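You operate a simulated robot arm through the tools that you are given. There is no shell and no other tool.

You run a simulated robot arm. Do the job below in one go: nothing can be reset, and whatever is moved stays where it is left.

TASK
Run the rise check on the cup in the holder and put it in the tray that the display names.
Fine: set the time from the blue card before you press RUN; press CLEAR when the cup is in its tray. Set down upright: white cup.

Only the result counts: the job must be done as asked and must still hold three seconds after the hand-in. Knocking over, shifting, dropping, spilling or breaking anything else fails it.

THE ROBOT
A 7-joint arm with a two-finger parallel gripper, fixed in place. Base frame: the origin is at the foot of the arm, x ahead of it, y to its left, z up; the work surface is at about z = 82. Lengths are in cm, angles in rad, forces in N, time in s.
With the tool pointing down near the work surface it reaches from about 24 to 68 cm from the base axis. Its first joint turns from -1.152 to 1.152 rad. Payload 2.4 kg.
Tool frame: the origin (TCP) lies between the finger pads and is the grasp point; the fingertips stand 3 cm ahead of it; z points along the fingers, y is the line along which they close. The gripper opens to 9.4 cm. The fingers are 2.8 cm wide and 1 cm thick; the gripper's body (5 by 9.6 cm) begins 5.5 cm behind the TCP.
Orientation is that of the tool frame in the base frame, as a unit quaternion [w, x, y, z]. With the fingers straight down and closing along the base's y, the tool's x points along the base's -x, its y along +y and its z along -z.

THE INTERFACE
- The arm moves only by the tool arm_command. Its argument "steps" is one flat list of numbers, 6 for each row, row after row: the shift along the tool's x, y, z in units of 200 mm (1.0 is 200 mm), then the turn, a rotation vector about the tool's x, y, z in units of 180 degrees (1.0 is 180 degrees). In form: [tx, ty, tz, wx, wy, wz, tx, ty, tz, wx, wy, wz, ...]. A call has 1 to 20 rows; each row is the pose to reach, as a shift and turn from the pose commanded when the call began, along the tool's axes at that moment. "fingers" is the opening, from 0 (shut) to 1 (fully open), set as the call begins (left out, the last holds). A call with a number of a shift or a turn outside -1 to 1 is refused whole. Each row takes 0.2 s and may step no farther than 5 cm and 0.15 rad from the row before; otherwise, or with a gripper value out of range, the whole call is refused. A pose out of reach is approached as far as the arm can. The call stops where the force on the tool passes 70 N (or 10 N more than at its start, if that is more) or the arm is blocked; 0.2 s more then pass. The fingers move at their own pace (about 15.3 cm/s each) and stop on an object; they squeeze with about 41 N. The grip force told is the motor's: it shows also when the fingers shut on nothing. Time passes only in rows, and 0.2 s behind the last, so rows that repeat a pose let the fingers close. It gives the time, the measured TCP pose, the force on the tool (base axes), the opening and the grip force at its end, in the units of the frame above (readings bear some noise), with the torque about the TCP (base axes, N m) and any sound that the robot's microphone picked up, and new pictures: "pictures" is both (left out), scene, wrist or none.
- Cameras (640 x 400 px; columns grow to the right, rows downward): "scene" is fixed at [3.85, 47.26, 144.92]; the picture's right is [-0.76, -0.65, 0.00], its down [-0.33, 0.39, -0.86] and it looks along [0.56, -0.65, -0.51] (base axes); focal length 318 px, centre (320, 200). "wrist" rides on the gripper at [7.6, 1.4, -10.2] in the tool frame; the picture's right is [-0.18, 0.98, 0.00], its down [-0.75, -0.14, -0.64] and it looks along [-0.63, -0.12, 0.77] (tool axes); focal length 243 px, centre (320, 200). There is no depth. A picture from a camera that has moved, and an enlarged one, comes with that camera's place and axes in the base frame and with its lens.
- close_up(camera, box): a new picture of the part [left, top, right, bottom] of that camera's present view, enlarged. No time passes.
- job_done(): hands the job in; it is judged then, once.

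Places have to be worked out from the pictures, the camera data and where the tool is seen. Open the gripper and draw the arm clear of the work before you hand the job in, unless the task says otherwise.

The tools are called after "Call:" as a command line: name --argument value ..., lists and objects as JSON in quotes. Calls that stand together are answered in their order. arm_command: Moves the arm, as the interface text tells. Its arguments: {"type":"object","properties":{"steps":{"type":"array","items":{"type":"number"}},"fingers":{"type":"number"},"pictures":{"type":"string","enum":["both","scene","wrist","none"]}},"required":["steps"]} The other tools are called the same way: close_up (camera, box) takes an enlarged picture of a part of a camera's view; job_done () hands the job in.

At the start:

```text
time_s: 0.0
position: [43.4, -0.61, 120.11]
ee_rot: [0.0, -0.001, 1.0, 0.0]
wrist_force: [0.7, -0.5, 0.8]
torque: [0.01, -0.01, 0.02]
finger_gap: 9.39
grasp_force: 0.1
```

scene: 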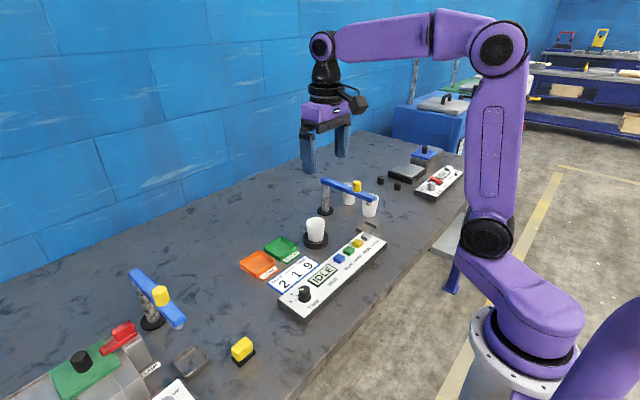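
wrist: 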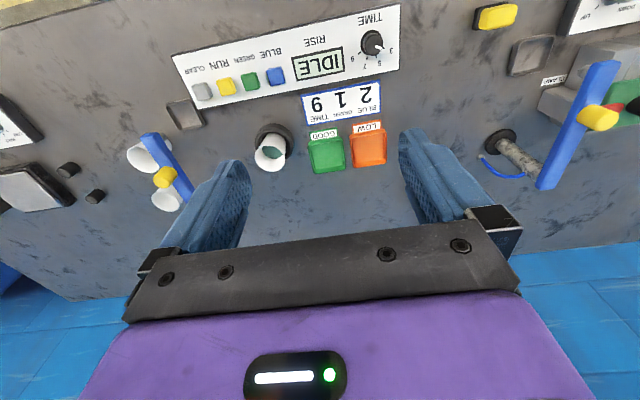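

The pictures show a device panel with a display reading IDLE, a TIME knob, several buttons and a card, plus a white cup in a holder and two trays (green GOOD, orange LOW). I'll look closer before moving anything.

Call:
close_up --camera "scene" --box '[230, 200, 400, 330]'

Call:
close_up --camera "wrist" --box '[160, 0, 410, 180]'

Call:
close_up --camera "scene" --box '[290, 150, 480, 280]'

```text
3.08 times, centred on (315, 265) of scene
camera zoom: at [3.85, 47.26, 144.92], right [-0.76, -0.65, 0.0], down [-0.33, 0.39, -0.86], along [0.56, -0.65, -0.51], focal length 980 px, centre (335, 0)
```

zoom: 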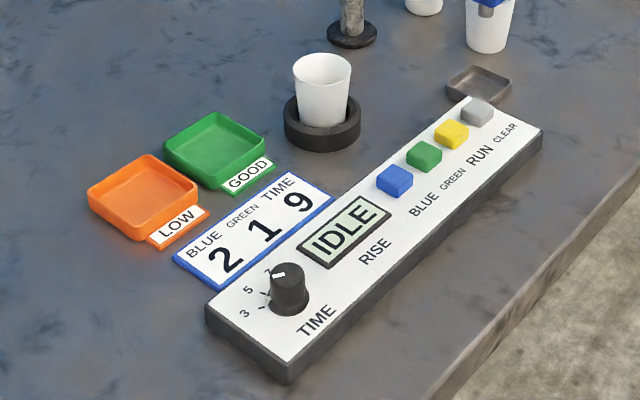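

```text
2.22 times, centred on (285, 90) of wrist
camera zoom: at [35.78, 0.88, 130.34], right [0.18, 0.98, 0.0], down [0.75, -0.14, 0.64], along [0.63, -0.12, -0.77], focal length 539 px, centre (398, 444)
```

zoom: 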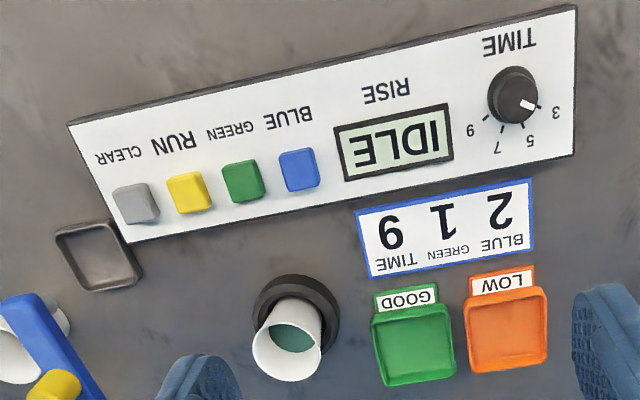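

```text
3.08 times, centred on (385, 215) of scene
camera zoom: at [3.85, 47.26, 144.92], right [-0.76, -0.65, 0.0], down [-0.33, 0.39, -0.86], along [0.56, -0.65, -0.51], focal length 980 px, centre (120, 154)
```

zoom: 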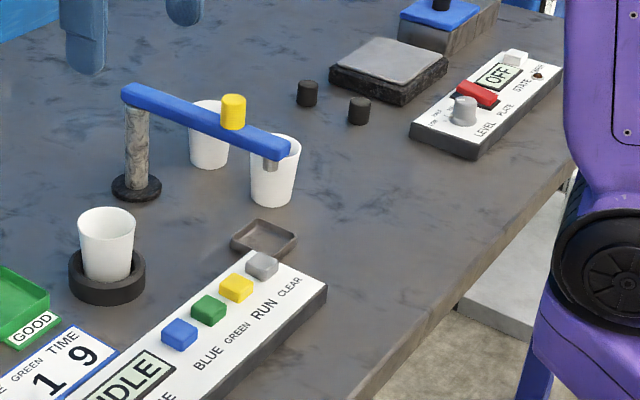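

The display reads IDLE, and the blue-edged card reads BLUE 2, GREEN 1, TIME 9. The knob's TIME scale is 3/5/7/9. I'll check the rest of the workspace for other cards or hints before acting.

Call:
close_up --camera "scene" --box '[30, 260, 270, 400]'

Call:
close_up --camera "scene" --box '[260, 230, 350, 320]'

Call:
close_up --camera "wrist" --box '[330, 0, 410, 60]'

Call:
close_up --camera "wrist" --box '[0, 80, 210, 230]'

```text
2.67 times, centred on (150, 330) of scene
camera zoom: at [3.85, 47.26, 144.92], right [-0.76, -0.65, 0.0], down [-0.33, 0.39, -0.86], along [0.56, -0.65, -0.51], focal length 849 px, centre (773, -147)
```

zoom: 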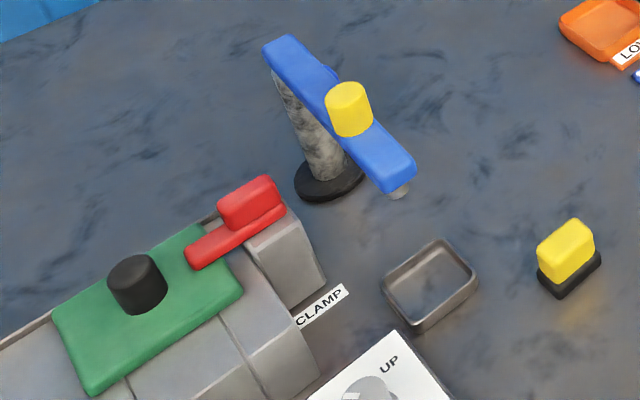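

```text
4.44 times, centred on (305, 275) of scene
camera zoom: at [3.85, 47.26, 144.92], right [-0.76, -0.65, 0.0], down [-0.33, 0.39, -0.86], along [0.56, -0.65, -0.51], focal length 1416 px, centre (387, -133)
```

zoom: 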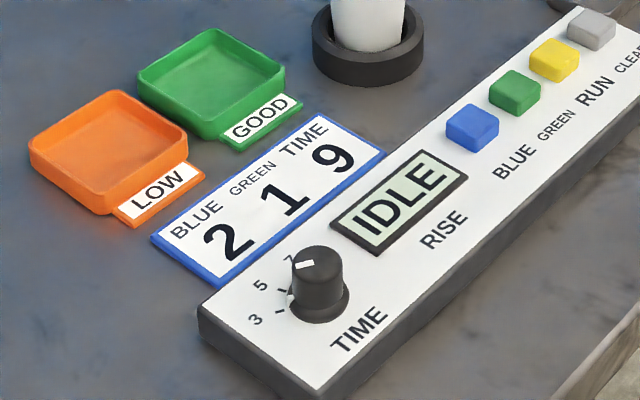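

```text
6.67 times, centred on (370, 30) of wrist
camera zoom: at [35.78, 0.88, 130.34], right [0.18, 0.98, 0.0], down [0.75, -0.14, 0.64], along [0.63, -0.12, -0.77], focal length 1618 px, centre (-13, 1333)
```

zoom: 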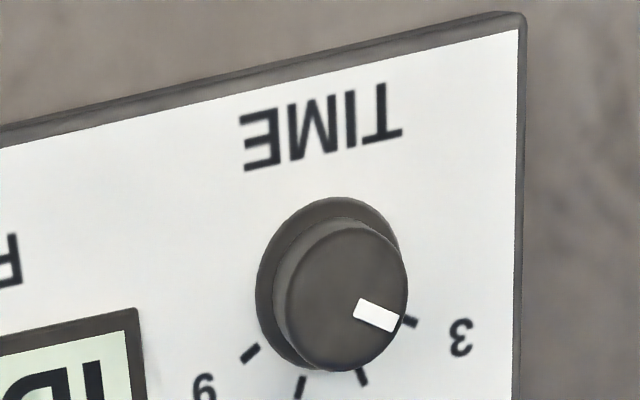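

```text
2.67 times, centred on (105, 155) of wrist
camera zoom: at [35.78, 0.88, 130.34], right [0.18, 0.98, 0.0], down [0.75, -0.14, 0.64], along [0.63, -0.12, -0.77], focal length 647 px, centre (893, 320)
```

zoom: 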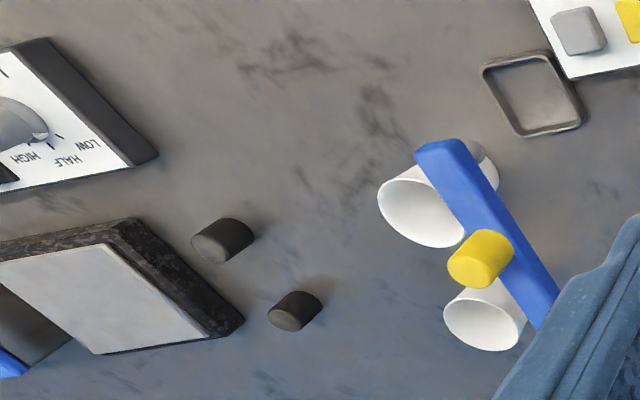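

The knob points at 3 and needs to go clockwise (seen from above) to 9. I'll move back and lower so the wrist camera can see the panel and cup better; nothing is near the arm there.

Call:
arm_command --steps '[0.1, 0.03, 0.15, 0, 0, 0, 0.2, 0.06, 0.3, 0, 0, 0, 0.3, 0.1, 0.45, 0, 0, 0, 0.37, 0.13, 0.6, 0, 0, 0]' --fingers 1 --pictures "both"

```text
time_s: 1.0
position: [35.74, 1.49, 108.03]
ee_rot: [0.0, 0.0, 1.0, 0.001]
wrist_force: [-0.3, 0.5, -1.0]
torque: [-0.01, 0.01, 0.0]
finger_gap: 9.4
grasp_force: 0.1
camera wrist: at [28.12, 3.05, 118.43], right [0.18, 0.98, 0.0], down [0.75, -0.14, 0.64], along [0.63, -0.12, -0.77], focal length 243 px, centre (320, 200)
```

scene: 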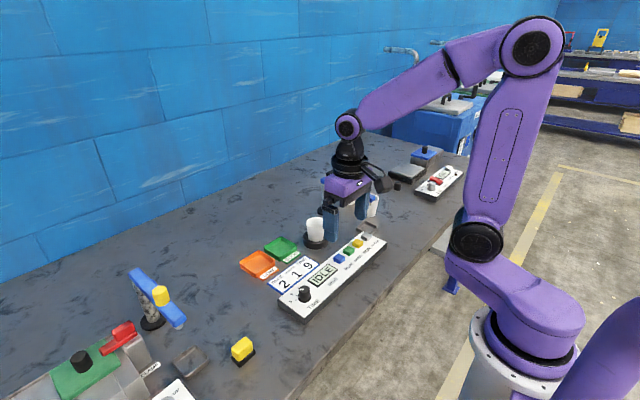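
wrist: 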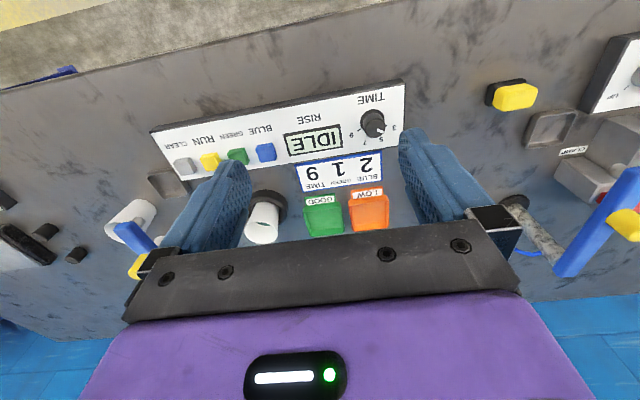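

The panel is now well in view. I'll enlarge the knob, the buttons and the cup.

Call:
close_up --camera "wrist" --box '[270, 70, 420, 170]'

Call:
close_up --camera "wrist" --box '[140, 90, 300, 200]'

Call:
close_up --camera "wrist" --box '[230, 180, 300, 250]'

Call:
arm_command --steps '[0, 0, 0, 0, 0, 0, 0, 0, 0, 0, 0, 0]' --pictures "none"

```text
4.00 times, centred on (345, 120) of wrist
camera zoom: at [28.12, 3.05, 118.43], right [0.18, 0.98, 0.0], down [0.75, -0.14, 0.64], along [0.63, -0.12, -0.77], focal length 970 px, centre (220, 520)
```

zoom: 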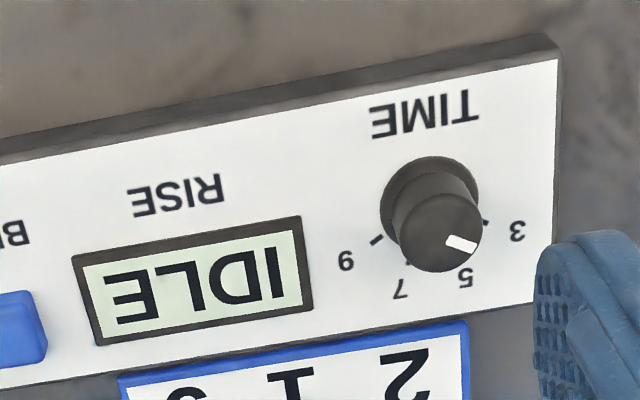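

```text
3.64 times, centred on (220, 145) of wrist
camera zoom: at [28.12, 3.05, 118.43], right [0.18, 0.98, 0.0], down [0.75, -0.14, 0.64], along [0.63, -0.12, -0.77], focal length 882 px, centre (684, 400)
```

zoom: 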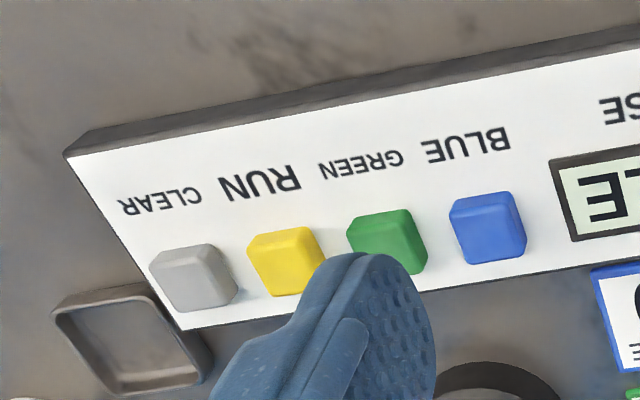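

```text
5.71 times, centred on (265, 215) of wrist
camera zoom: at [28.12, 3.05, 118.43], right [0.18, 0.98, 0.0], down [0.75, -0.14, 0.64], along [0.63, -0.12, -0.77], focal length 1386 px, centre (634, 114)
```

zoom: 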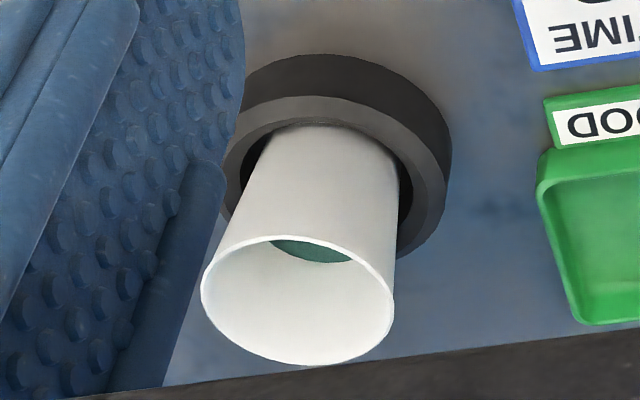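

```text
time_s: 1.6
position: [35.77, 1.45, 108.19]
ee_rot: [0.0, -0.001, 1.0, 0.0]
wrist_force: [0.1, -0.9, -0.3]
torque: [-0.01, 0.02, 0.01]
finger_gap: 9.43
grasp_force: 0.0
```

The tick marks sit at about ±60° and ±20°, and the pointer is on 3, so 9 is a 120° clockwise turn. I place the knob top near (42.7, 7.8, 87.2). I'll move above it with the gripper pre-turned −60° about tool z.

Call:
arm_command --steps '[-0.0433, 0.0397, 0.0881, 0, 0, -0.0417, -0.0866, 0.0794, 0.1762, 0, 0, -0.0833, -0.13, 0.1191, 0.2644, 0, 0, -0.125, -0.1733, 0.1588, 0.3525, 0, 0, -0.1667, -0.2166, 0.1984, 0.4406, 0, 0, -0.2083, -0.2599, 0.2381, 0.5288, 0, 0, -0.25, -0.3032, 0.2778, 0.6169, 0, 0, -0.2917, -0.3465, 0.3175, 0.705, 0, 0, -0.3333, -0.3465, 0.3175, 0.705, 0, 0, -0.3333]' --fingers 0.6 --pictures "both"

```text
time_s: 3.6
position: [43.11, 8.38, 93.9]
ee_rot: [0.0, -0.5, 0.866, 0.0]
wrist_force: [-0.2, 0.5, 1.0]
torque: [0.0, 0.0, 0.0]
finger_gap: 5.64
grasp_force: 0.1
camera wrist: at [38.03, 2.62, 104.17], right [-0.76, 0.65, 0.0], down [0.5, 0.58, 0.64], along [0.42, 0.49, -0.77], focal length 243 px, centre (320, 200)
```

scene: 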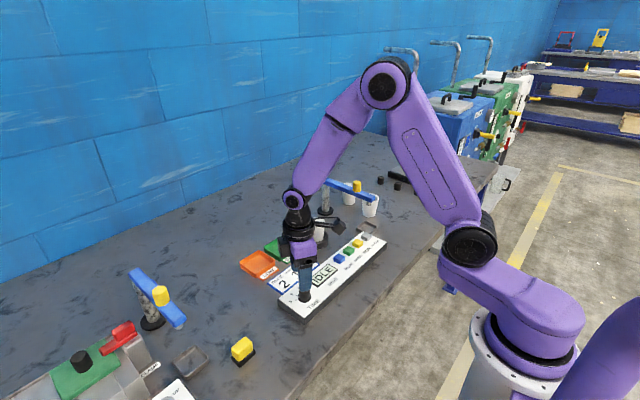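
wrist: 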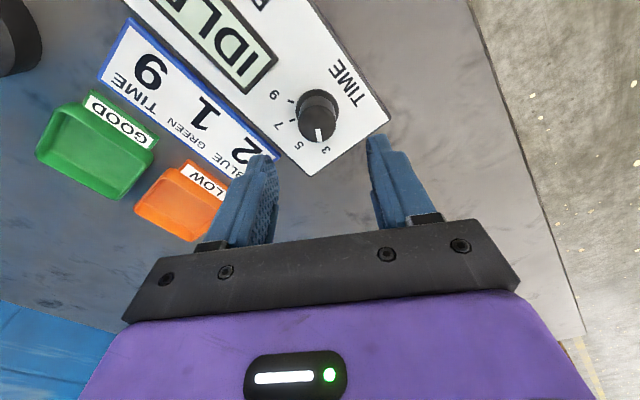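

The measured TCP is (43.1, 8.4, 93.9). I'll enlarge the wrist view to line up with the knob precisely.

Call:
close_up --camera "wrist" --box '[260, 60, 400, 160]'

Call:
close_up --camera "scene" --box '[270, 230, 350, 320]'

```text
4.00 times, centred on (330, 110) of wrist
camera zoom: at [38.03, 2.62, 104.17], right [-0.76, 0.65, 0.0], down [0.5, 0.58, 0.64], along [0.42, 0.49, -0.77], focal length 970 px, centre (280, 560)
```

zoom: 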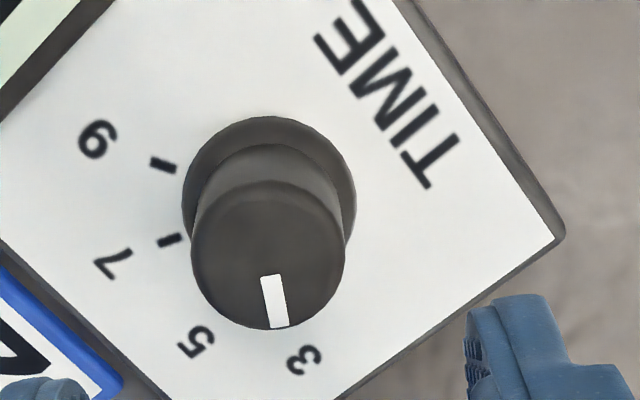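

```text
4.44 times, centred on (310, 275) of scene
camera zoom: at [3.85, 47.26, 144.92], right [-0.76, -0.65, 0.0], down [-0.33, 0.39, -0.86], along [0.56, -0.65, -0.51], focal length 1416 px, centre (364, -133)
```

zoom: 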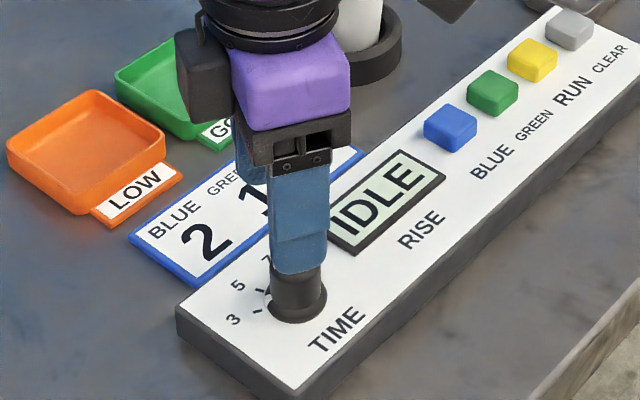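

The knob centre works out at (42.81, 7.87), with its top at z≈87.2 and the panel face at z≈84.5. I'll shift about 0.6 cm along tool x and lower until the fingertips straddle the knob above its skirt.

Call:
arm_command --steps '[0.0295, -0.0035, 0.0, 0, 0, 0, 0.0295, -0.0035, 0.09, 0, 0, 0, 0.0295, -0.0035, 0.18, 0, 0, 0, 0.0295, -0.0035, 0.23, 0, 0, 0, 0.0295, -0.0035, 0.27, 0, 0, 0, 0.0295, -0.0035, 0.27, 0, 0, 0]' --pictures "both"

```text
time_s: 5.0
position: [42.8, 7.8, 88.52]
ee_rot: [0.0, -0.5, 0.866, 0.0]
wrist_force: [0.6, -0.1, -0.1]
torque: [-0.02, -0.01, -0.02]
finger_gap: 5.63
grasp_force: 0.0
camera wrist: at [37.6, 1.96, 98.75], right [-0.76, 0.65, 0.0], down [0.5, 0.58, 0.64], along [0.42, 0.49, -0.77], focal length 243 px, centre (320, 200)
```

scene: 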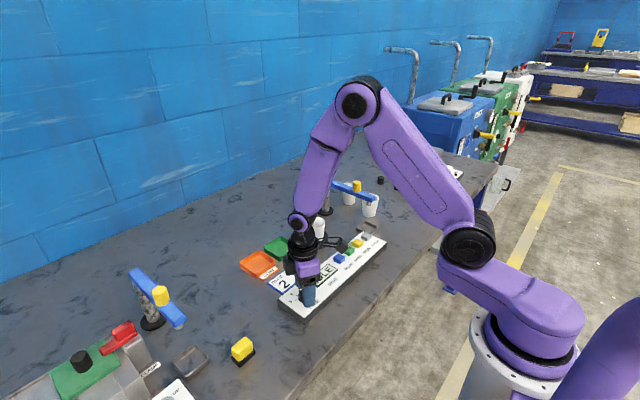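
wrist: 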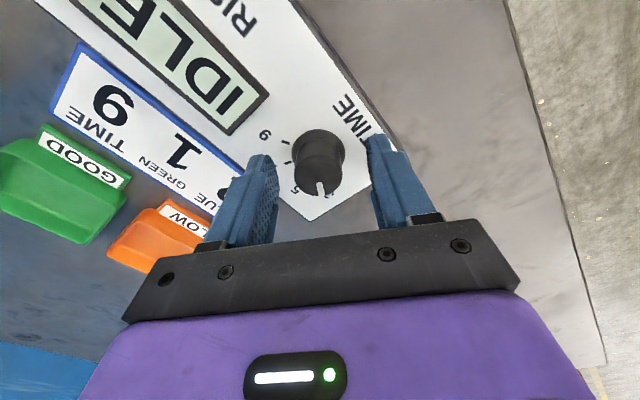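

The knob is centred between the fingers. Now I close on it gently and check the readings.

Call:
arm_command --steps '[0, 0, 0, 0, 0, 0, 0, 0, 0, 0, 0, 0, 0, 0, 0, 0, 0, 0]' --fingers 0.2 --pictures "wrist"

```text
time_s: 5.8
position: [42.77, 7.85, 88.63]
ee_rot: [0.002, -0.5, 0.866, 0.0]
wrist_force: [12.1, -4.4, -9.9]
torque: [0.53, -0.1, -0.04]
finger_gap: 2.77
grasp_force: 45.0
camera wrist: at [37.68, 1.92, 98.74], right [-0.76, 0.65, 0.0], down [0.5, 0.58, 0.64], along [0.42, 0.49, -0.77], focal length 243 px, centre (320, 200)
```

wrist: 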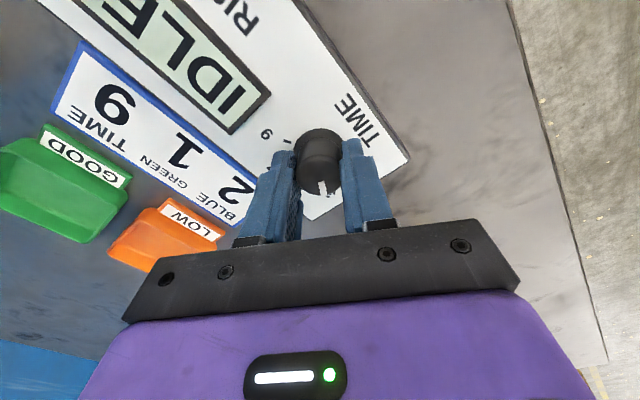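

Grip is on the 2.77 cm knob, with a small side force showing about 1 mm of misalignment along −tool y. I'll take that out and turn the first 40°, then check the pointer follows.

Call:
arm_command --steps '[0, -0.004, 0, 0, 0, 0, 0, -0.004, 0, 0, 0, 0.0444, 0, -0.004, 0, 0, 0, 0.0889, 0, -0.004, 0, 0, 0, 0.1333, 0, -0.004, 0, 0, 0, 0.1778, 0, -0.004, 0, 0, 0, 0.2222, 0, -0.004, 0, 0, 0, 0.2222]' --pictures "both"

```text
time_s: 7.4
position: [42.74, 7.79, 88.5]
ee_rot: [-0.002, -0.173, 0.985, 0.0]
wrist_force: [3.5, -6.1, -26.3]
torque: [-0.59, -0.52, 0.01]
finger_gap: 2.74
grasp_force: 45.7
camera wrist: at [35.13, 6.6, 98.79], right [-0.16, 0.99, 0.0], down [0.76, 0.12, 0.64], along [0.63, 0.1, -0.77], focal length 243 px, centre (320, 200)
```

scene: 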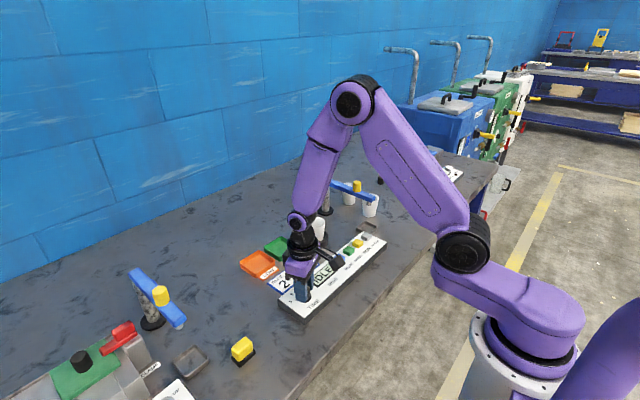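
wrist: 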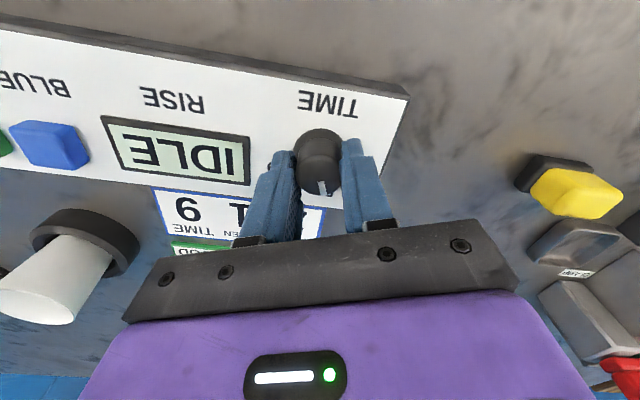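

The knob follows the gripper (now near 5), but the tool is pulling up slightly (−26 N in z). I'll ease it down about 1 mm before continuing.

Call:
arm_command --steps '[0, 0, 0.005, 0, 0, 0, 0, 0, 0.005, 0, 0, 0]' --pictures "none"

```text
time_s: 8.0
position: [42.81, 7.79, 88.51]
ee_rot: [-0.002, -0.174, 0.985, 0.0]
wrist_force: [-0.8, -5.8, 0.1]
torque: [-0.95, 1.02, -0.02]
finger_gap: 2.78
grasp_force: 45.0
```

The vertical force is gone. I continue another 40° (to about 7).

Call:
arm_command --steps '[0, 0, 0, 0, 0, 0.0444, 0, 0, 0, 0, 0, 0.0889, 0, 0, 0, 0, 0, 0.1333, 0, 0, 0, 0, 0, 0.1778, 0, 0, 0, 0, 0, 0.2222, 0, 0, 0, 0, 0, 0.2222]' --pictures "wrist"

```text
time_s: 9.4
position: [42.8, 7.81, 88.21]
ee_rot: [0.001, 0.174, 0.985, 0.0]
wrist_force: [-0.5, 4.4, 18.3]
torque: [-0.17, 0.54, -0.01]
finger_gap: 2.73
grasp_force: 45.3
camera wrist: at [36.04, 11.8, 98.73], right [0.51, 0.86, 0.0], down [0.66, -0.39, 0.64], along [0.56, -0.33, -0.76], focal length 243 px, centre (320, 200)
```

wrist: 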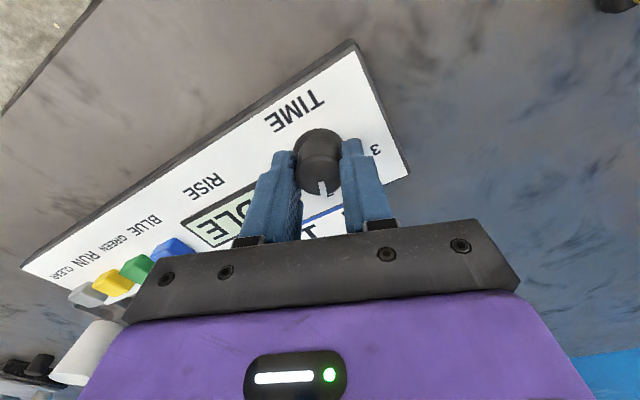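

The knob is near 7, with a slight downward push of 18 N. I'll raise a touch and turn the last 40° to 9.

Call:
arm_command --steps '[0, 0, -0.004, 0, 0, 0, 0, 0, -0.004, 0, 0, 0.0444, 0, 0, -0.004, 0, 0, 0.0889, 0, 0, -0.004, 0, 0, 0.1333, 0, 0, -0.004, 0, 0, 0.1778, 0, 0, -0.004, 0, 0, 0.2222, 0, 0, -0.004, 0, 0, 0.2222]' --pictures "wrist"

```text
time_s: 11.0
position: [42.7, 7.8, 88.46]
ee_rot: [0.0, 0.501, 0.866, 0.0]
wrist_force: [6.3, 10.5, -7.9]
torque: [-0.12, 0.04, -0.01]
finger_gap: 2.74
grasp_force: 45.2
camera wrist: at [40.2, 15.18, 98.75], right [0.94, 0.33, 0.0], down [0.25, -0.72, 0.64], along [0.21, -0.61, -0.77], focal length 243 px, centre (320, 200)
```

wrist: 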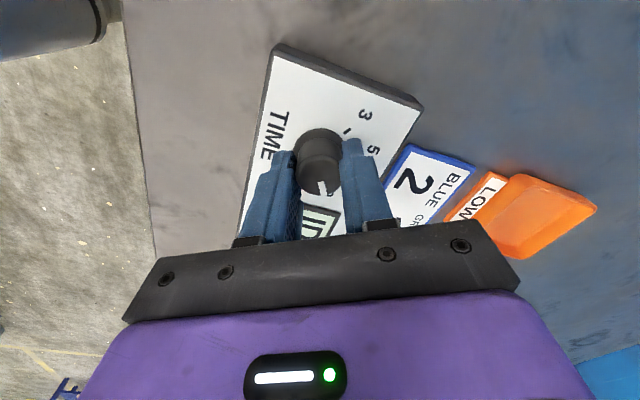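

The knob turned with the gripper the whole way. Now I release, lift straight up, and check where the pointer sits.

Call:
arm_command --steps '[0, 0, 0, 0, 0, 0, 0, 0, 0, 0, 0, 0, 0, 0, -0.1, 0, 0, 0, 0, 0, -0.25, 0, 0, 0, 0, 0, -0.4, 0, 0, 0, 0, 0, -0.4, 0, 0, 0]' --fingers 0.6 --pictures "both"

Call:
close_up --camera "wrist" --box '[230, 60, 410, 180]'

```text
time_s: 12.4
position: [42.93, 7.79, 96.54]
ee_rot: [-0.001, 0.501, 0.866, 0.0]
wrist_force: [0.2, -0.4, 0.4]
torque: [0.01, 0.04, -0.01]
finger_gap: 5.66
grasp_force: 0.1
camera wrist: at [40.21, 15.02, 106.82], right [0.94, 0.33, 0.0], down [0.25, -0.72, 0.64], along [0.21, -0.61, -0.77], focal length 243 px, centre (320, 200)
```

scene: 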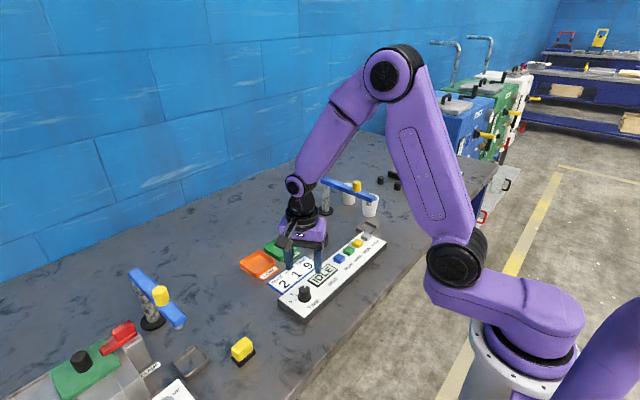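
wrist: 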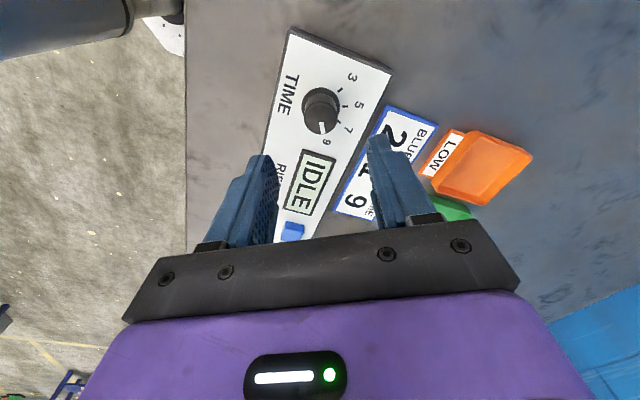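

```text
3.33 times, centred on (320, 120) of wrist
camera zoom: at [40.21, 15.02, 106.82], right [0.94, 0.33, 0.0], down [0.25, -0.72, 0.64], along [0.21, -0.61, -0.77], focal length 809 px, centre (320, 467)
```

zoom: 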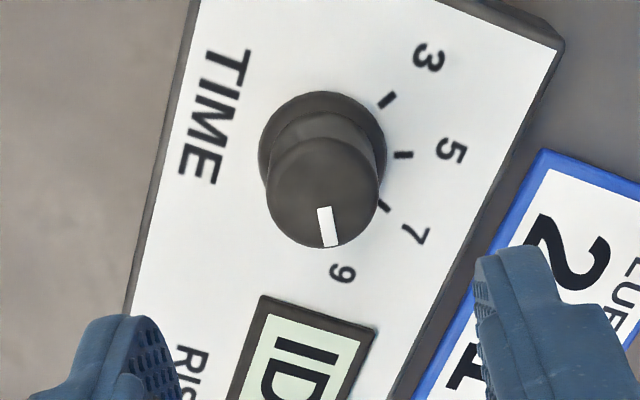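

The pointer is at −62°, right on 9, and the display still reads IDLE. The task asks only for the time from the card, so I won't touch BLUE or GREEN. I'll turn the gripper back square, close it, and travel toward RUN.

Call:
arm_command --steps '[-0.07, -0.035, -0.02, 0, 0, -0.0417, -0.14, -0.07, -0.04, 0, 0, -0.0833, -0.21, -0.105, -0.06, 0, 0, -0.125, -0.28, -0.14, -0.08, 0, 0, -0.1667, -0.35, -0.175, -0.1, 0, 0, -0.2083, -0.42, -0.21, -0.12, 0, 0, -0.25, -0.49, -0.245, -0.12, 0, 0, -0.2917, -0.555, -0.278, -0.12, 0, 0, -0.3333, -0.555, -0.278, -0.12, 0, 0, -0.3333]' --fingers 0 --pictures "both"

```text
time_s: 14.4
position: [43.49, -4.62, 99.06]
ee_rot: [0.0, 0.0, 1.0, 0.001]
wrist_force: [0.2, -0.9, -0.3]
torque: [-0.01, 0.02, -0.01]
finger_gap: 0.0
grasp_force: 33.1
camera wrist: at [35.77, -3.15, 109.42], right [0.18, 0.98, 0.0], down [0.75, -0.14, 0.64], along [0.63, -0.12, -0.77], focal length 243 px, centre (320, 200)
```

scene: 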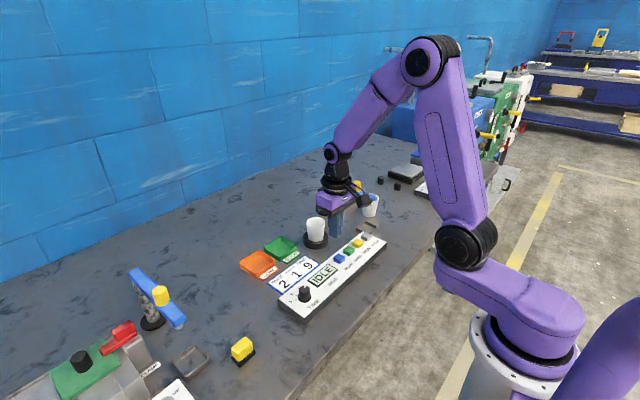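
wrist: 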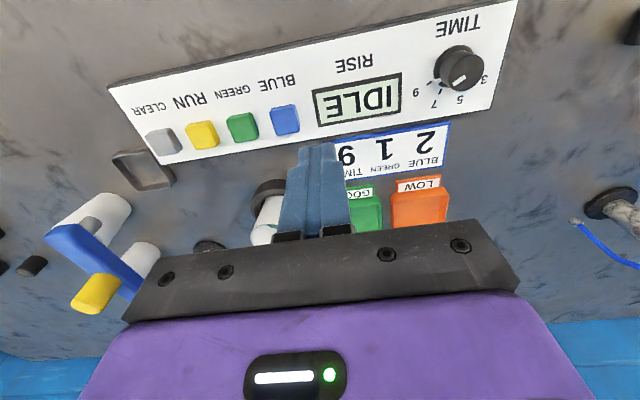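

I'll zoom in to confirm the knob setting and fix the button positions.

Call:
close_up --camera "wrist" --box '[400, 20, 520, 110]'

Call:
close_up --camera "wrist" --box '[130, 80, 310, 180]'

Call:
close_up --camera "scene" --box '[300, 220, 400, 290]'

```text
4.44 times, centred on (460, 65) of wrist
camera zoom: at [35.77, -3.15, 109.42], right [0.18, 0.98, 0.0], down [0.75, -0.14, 0.64], along [0.63, -0.12, -0.77], focal length 1078 px, centre (-302, 800)
```

zoom: 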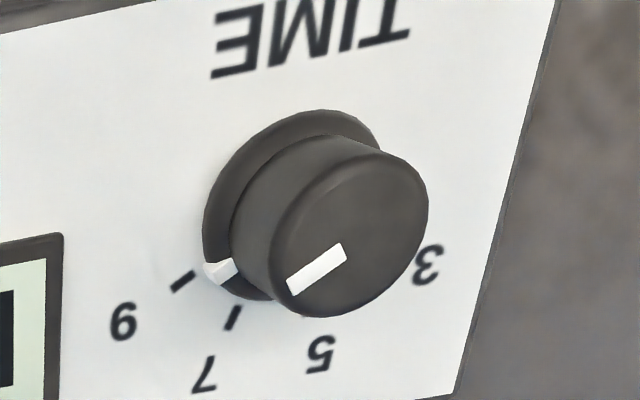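

```text
3.56 times, centred on (220, 130) of wrist
camera zoom: at [35.77, -3.15, 109.42], right [0.18, 0.98, 0.0], down [0.75, -0.14, 0.64], along [0.63, -0.12, -0.77], focal length 863 px, centre (676, 449)
```

zoom: 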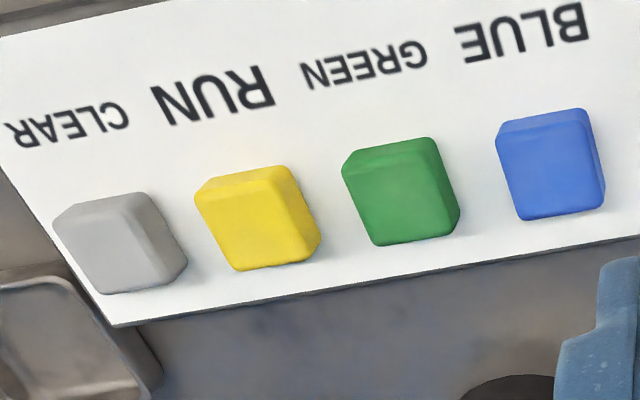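

```text
5.71 times, centred on (350, 255) of scene
camera zoom: at [3.85, 47.26, 144.92], right [-0.76, -0.65, 0.0], down [-0.33, 0.39, -0.86], along [0.56, -0.65, -0.51], focal length 1820 px, centre (149, -114)
```

zoom: 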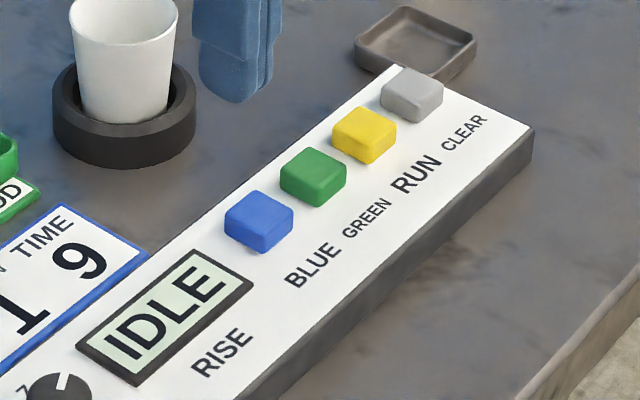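

The knob's skirt pointer also sits at the 9 tick. RUN is at about (44.4, −17.3), its top near z≈85.5. I'll move above it with closed fingers and refine.

Call:
arm_command --steps '[-0.01, -0.16, 0.0, 0, 0, 0, -0.02, -0.32, 0.05, 0, 0, 0, -0.035, -0.48, 0.1, 0, 0, 0, -0.0455, -0.635, 0.15, 0, 0, 0, -0.0455, -0.635, 0.15, 0, 0, 0]' --fingers 0 --pictures "both"

Call:
close_up --camera "wrist" --box '[240, 60, 400, 160]'

```text
time_s: 15.6
position: [44.42, -17.13, 95.94]
ee_rot: [0.0, 0.0, 1.0, 0.0]
wrist_force: [-0.3, 0.3, -0.5]
torque: [0.02, -0.02, 0.02]
finger_gap: 0.03
grasp_force: 33.5
camera wrist: at [36.78, -15.72, 106.23], right [0.18, 0.98, 0.0], down [0.75, -0.14, 0.64], along [0.63, -0.12, -0.77], focal length 243 px, centre (320, 200)
```

scene: 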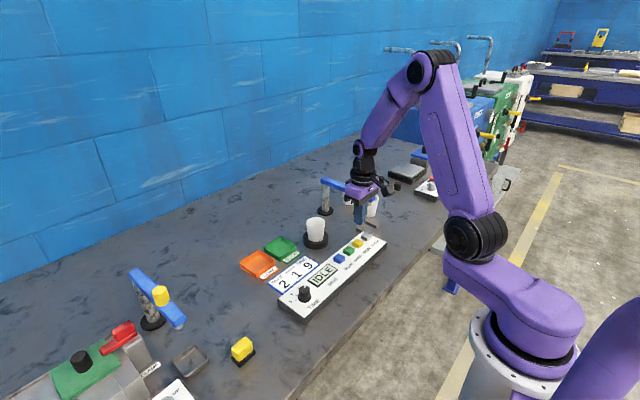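
wrist: 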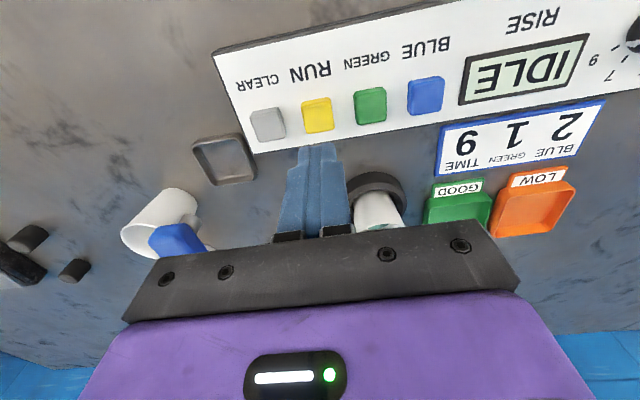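

```text
4.00 times, centred on (320, 110) of wrist
camera zoom: at [36.78, -15.72, 106.23], right [0.18, 0.98, 0.0], down [0.75, -0.14, 0.64], along [0.63, -0.12, -0.77], focal length 970 px, centre (320, 560)
```

zoom: 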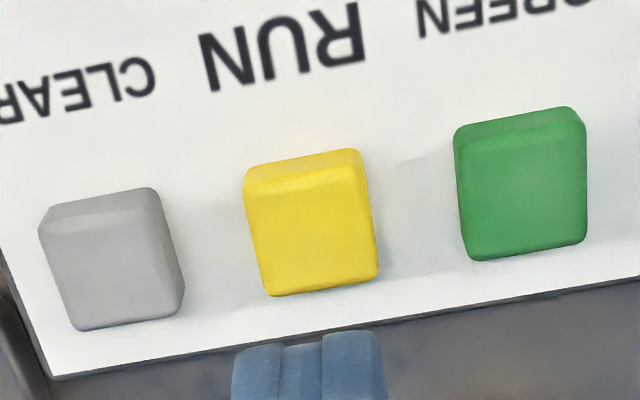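

RUN's top centre is at about (44.6, −17.35). I'll shift onto it and come down to just above the button.

Call:
arm_command --steps '[-0.009, -0.011, 0.1, 0, 0, 0, -0.009, -0.011, 0.2, 0, 0, 0, -0.009, -0.011, 0.28, 0, 0, 0, -0.009, -0.011, 0.33, 0, 0, 0, -0.009, -0.011, 0.33, 0, 0, 0]' --fingers 0 --pictures "both"

Call:
close_up --camera "scene" --box '[320, 200, 400, 280]'

```text
time_s: 16.8
position: [44.64, -17.52, 89.39]
ee_rot: [0.0, -0.001, 1.0, 0.0]
wrist_force: [0.0, 0.8, 0.1]
torque: [-0.02, -0.01, 0.01]
finger_gap: 0.0
grasp_force: 33.3
camera wrist: at [36.96, -16.06, 99.74], right [0.18, 0.98, 0.0], down [0.75, -0.14, 0.64], along [0.63, -0.12, -0.77], focal length 243 px, centre (320, 200)
```

scene: 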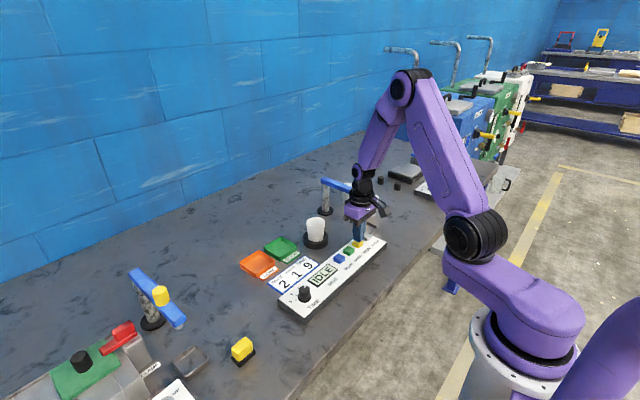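
wrist: 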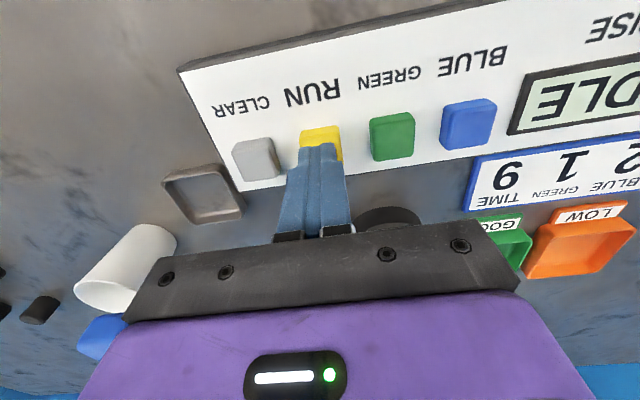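

```text
5.00 times, centred on (360, 240) of scene
camera zoom: at [3.85, 47.26, 144.92], right [-0.76, -0.65, 0.0], down [-0.33, 0.39, -0.86], along [0.56, -0.65, -0.51], focal length 1592 px, centre (120, 0)
```

zoom: 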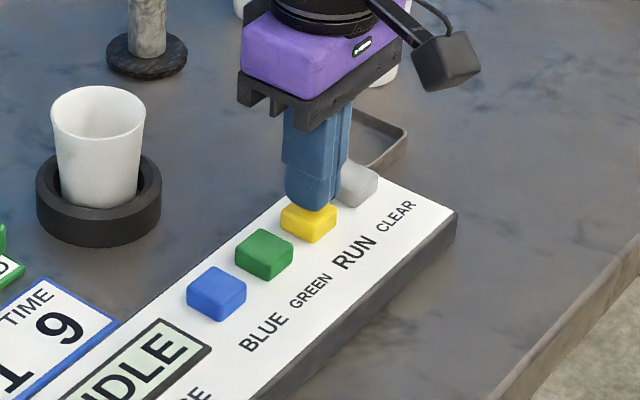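

The fingertips are just above RUN. I'll press down in small steps and watch the force and sound.

Call:
arm_command --steps '[0, 0.004, 0.01, 0, 0, 0, 0, 0.004, 0.02, 0, 0, 0, 0, 0.004, 0.03, 0, 0, 0, 0, 0.004, 0.04, 0, 0, 0]' --fingers 0 --pictures "both"

```text
time_s: 17.8
position: [44.64, -17.48, 88.63]
ee_rot: [0.001, 0.0, 1.0, 0.001]
wrist_force: [-0.9, 0.2, 1.3]
torque: [0.0, 0.06, 0.01]
finger_gap: 0.0
grasp_force: 33.3
heard: click
camera wrist: at [36.94, -15.96, 98.95], right [0.18, 0.98, 0.0], down [0.75, -0.14, 0.64], along [0.63, -0.12, -0.77], focal length 243 px, centre (320, 200)
```

scene: 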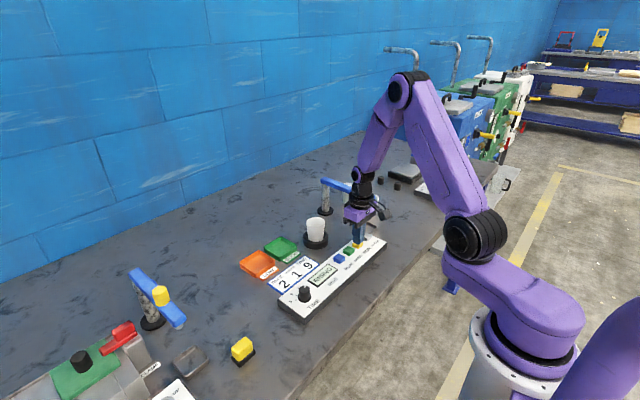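
wrist: 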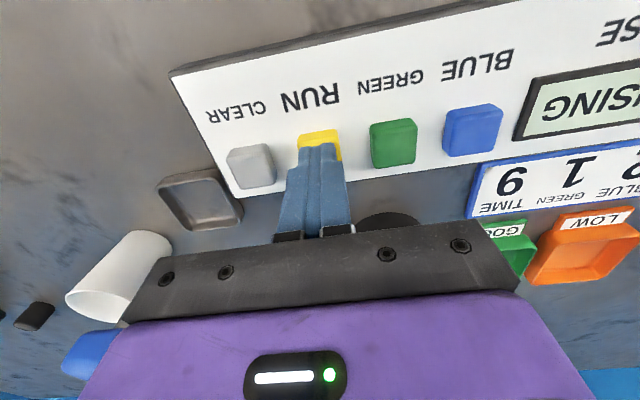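

A click was heard and the display changed (it ends in "…SING"). I'll read it and lift off the button.

Call:
close_up --camera "scene" --box '[280, 240, 370, 310]'

Call:
arm_command --steps '[0, 0, -0.1, 0, 0, 0, 0, 0, -0.25, 0, 0, 0, 0, 0, -0.4, 0, 0, 0, 0, 0, -0.4, 0, 0, 0]' --fingers 0 --pictures "both"

```text
5.71 times, centred on (325, 275) of scene
camera zoom: at [3.84, 47.26, 144.92], right [-0.76, -0.65, 0.0], down [-0.33, 0.39, -0.86], along [0.56, -0.65, -0.51], focal length 1820 px, centre (291, -229)
```

zoom: 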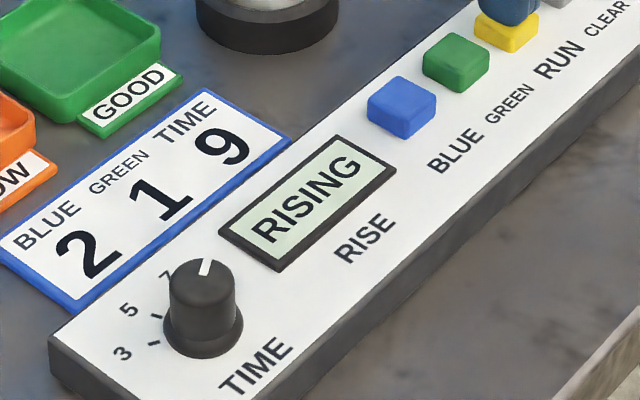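

```text
time_s: 18.8
position: [44.55, -17.67, 96.52]
ee_rot: [0.0, 0.0, 1.0, 0.0]
wrist_force: [0.6, -0.6, 0.3]
torque: [0.03, 0.06, -0.01]
finger_gap: 0.0
grasp_force: 33.0
camera wrist: at [37.02, -16.11, 106.85], right [0.18, 0.98, 0.0], down [0.75, -0.14, 0.64], along [0.63, -0.12, -0.77], focal length 243 px, centre (320, 200)
```

scene: 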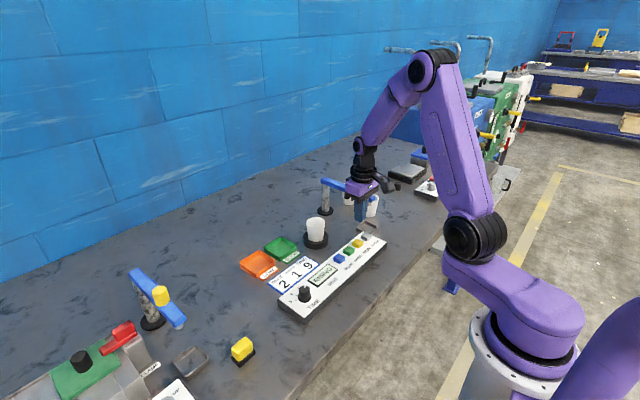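
wrist: 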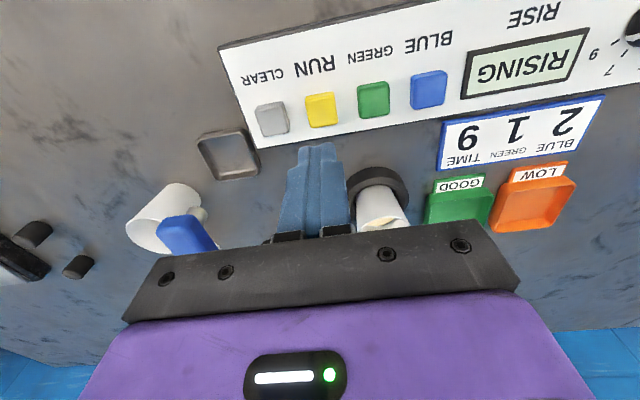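

The display reads RISING, so the run was accepted with time 9. While it runs I'll back up and centre over the cup line with fingers open to watch the display and cup.

Call:
arm_command --steps '[-0.02, 0.05, -0.15, 0, 0, 0, -0.06, 0.12, -0.28, 0, 0, 0, -0.12, 0.2, -0.4, 0, 0, 0, -0.1725, 0.2835, -0.475, 0, 0, 0, -0.1725, 0.2835, -0.475, 0, 0, 0, -0.1725, 0.2835, -0.475, 0, 0, 0]' --fingers 1 --pictures "both"

Call:
close_up --camera "scene" --box '[280, 200, 370, 310]'

Call:
close_up --camera "wrist" --box '[260, 110, 420, 210]'

```text
time_s: 20.2
position: [48.3, -12.11, 106.06]
ee_rot: [0.0, 0.0, 1.0, 0.0]
wrist_force: [0.4, 0.0, -1.0]
torque: [0.0, -0.01, -0.03]
finger_gap: 9.41
grasp_force: 0.1
camera wrist: at [40.69, -10.52, 116.39], right [0.18, 0.98, 0.0], down [0.75, -0.14, 0.64], along [0.63, -0.12, -0.77], focal length 243 px, centre (320, 200)
```

scene: 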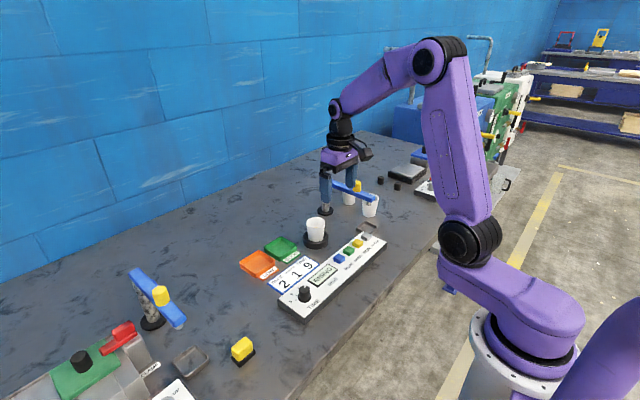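
wrist: 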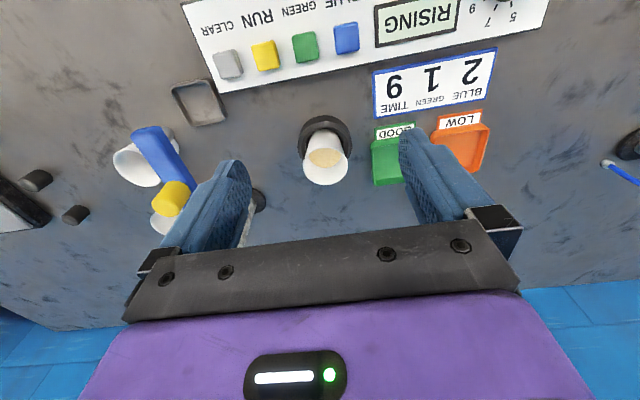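

```text
3.64 times, centred on (325, 255) of scene
camera zoom: at [3.85, 47.26, 144.92], right [-0.76, -0.65, 0.0], down [-0.33, 0.39, -0.86], along [0.56, -0.65, -0.51], focal length 1158 px, centre (302, 0)
```

zoom: 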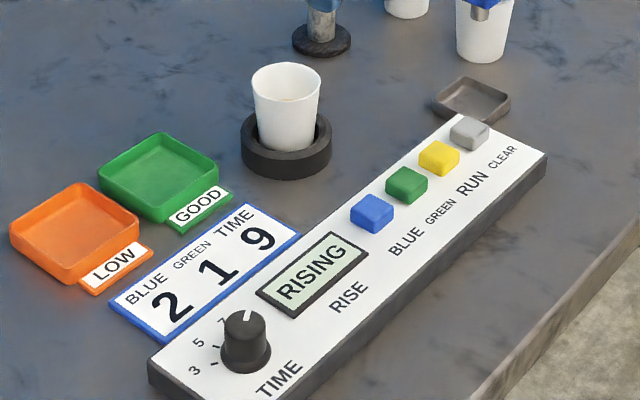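

```text
4.00 times, centred on (340, 160) of wrist
camera zoom: at [40.69, -10.52, 116.39], right [0.18, 0.98, 0.0], down [0.75, -0.14, 0.64], along [0.63, -0.12, -0.77], focal length 970 px, centre (240, 360)
```

zoom: 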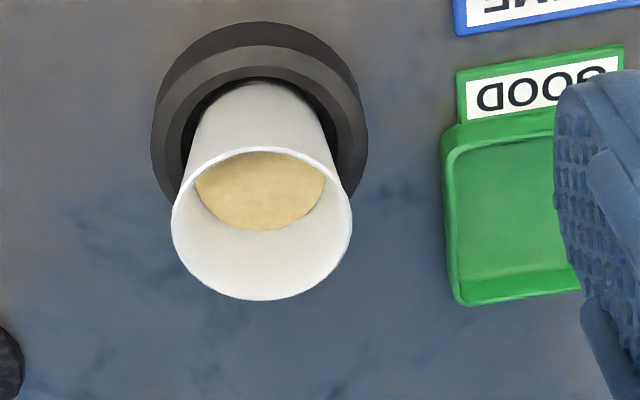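

The contents are visibly rising as foam. I'll hold still and wait for the run to end.

Call:
arm_command --steps '[0, 0, 0, 0, 0, 0, 0, 0, 0, 0, 0, 0, 0, 0, 0, 0, 0, 0, 0, 0, 0, 0, 0, 0, 0, 0, 0, 0, 0, 0, 0, 0, 0, 0, 0, 0, 0, 0, 0, 0, 0, 0, 0, 0, 0, 0, 0, 0, 0, 0, 0, 0, 0, 0, 0, 0, 0, 0, 0, 0, 0, 0, 0, 0, 0, 0, 0, 0, 0, 0, 0, 0, 0, 0, 0, 0, 0, 0, 0, 0, 0, 0, 0, 0, 0, 0, 0, 0, 0, 0, 0, 0, 0, 0, 0, 0, 0, 0, 0, 0, 0, 0, 0, 0, 0, 0, 0, 0, 0, 0, 0, 0, 0, 0, 0, 0, 0, 0, 0, 0]' --fingers 1 --pictures "wrist"

Call:
close_up --camera "wrist" --box '[290, 0, 470, 200]'

```text
time_s: 24.4
position: [48.26, -11.99, 105.98]
ee_rot: [0.0, 0.0, 1.0, 0.0]
wrist_force: [0.5, 1.2, -0.3]
torque: [-0.02, 0.01, -0.02]
finger_gap: 9.44
grasp_force: 0.1
camera wrist: at [40.69, -10.53, 116.37], right [0.18, 0.98, 0.0], down [0.75, -0.14, 0.64], along [0.63, -0.12, -0.77], focal length 243 px, centre (320, 200)
```

wrist: 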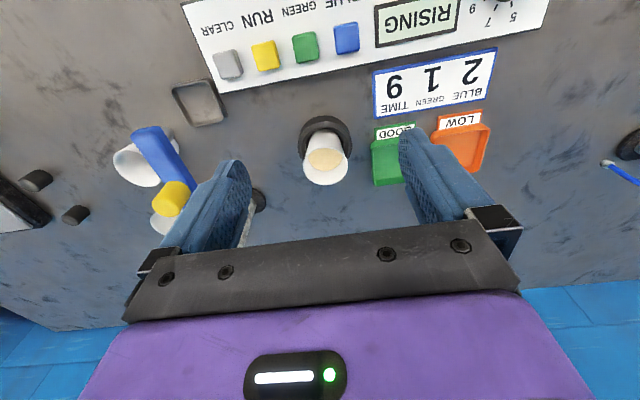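

```text
2.00 times, centred on (380, 100) of wrist
camera zoom: at [40.69, -10.53, 116.37], right [0.18, 0.98, 0.0], down [0.75, -0.14, 0.64], along [0.63, -0.12, -0.77], focal length 485 px, centre (200, 400)
```

zoom: 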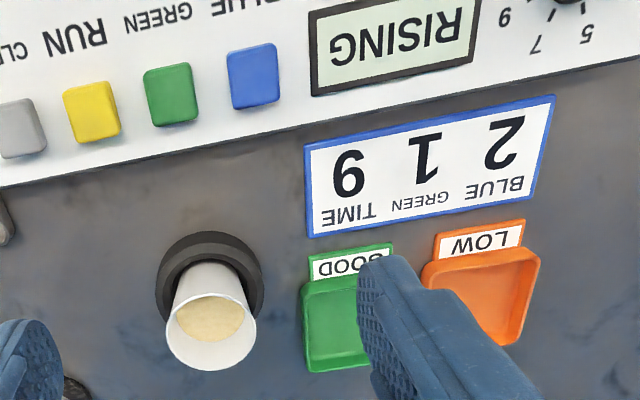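

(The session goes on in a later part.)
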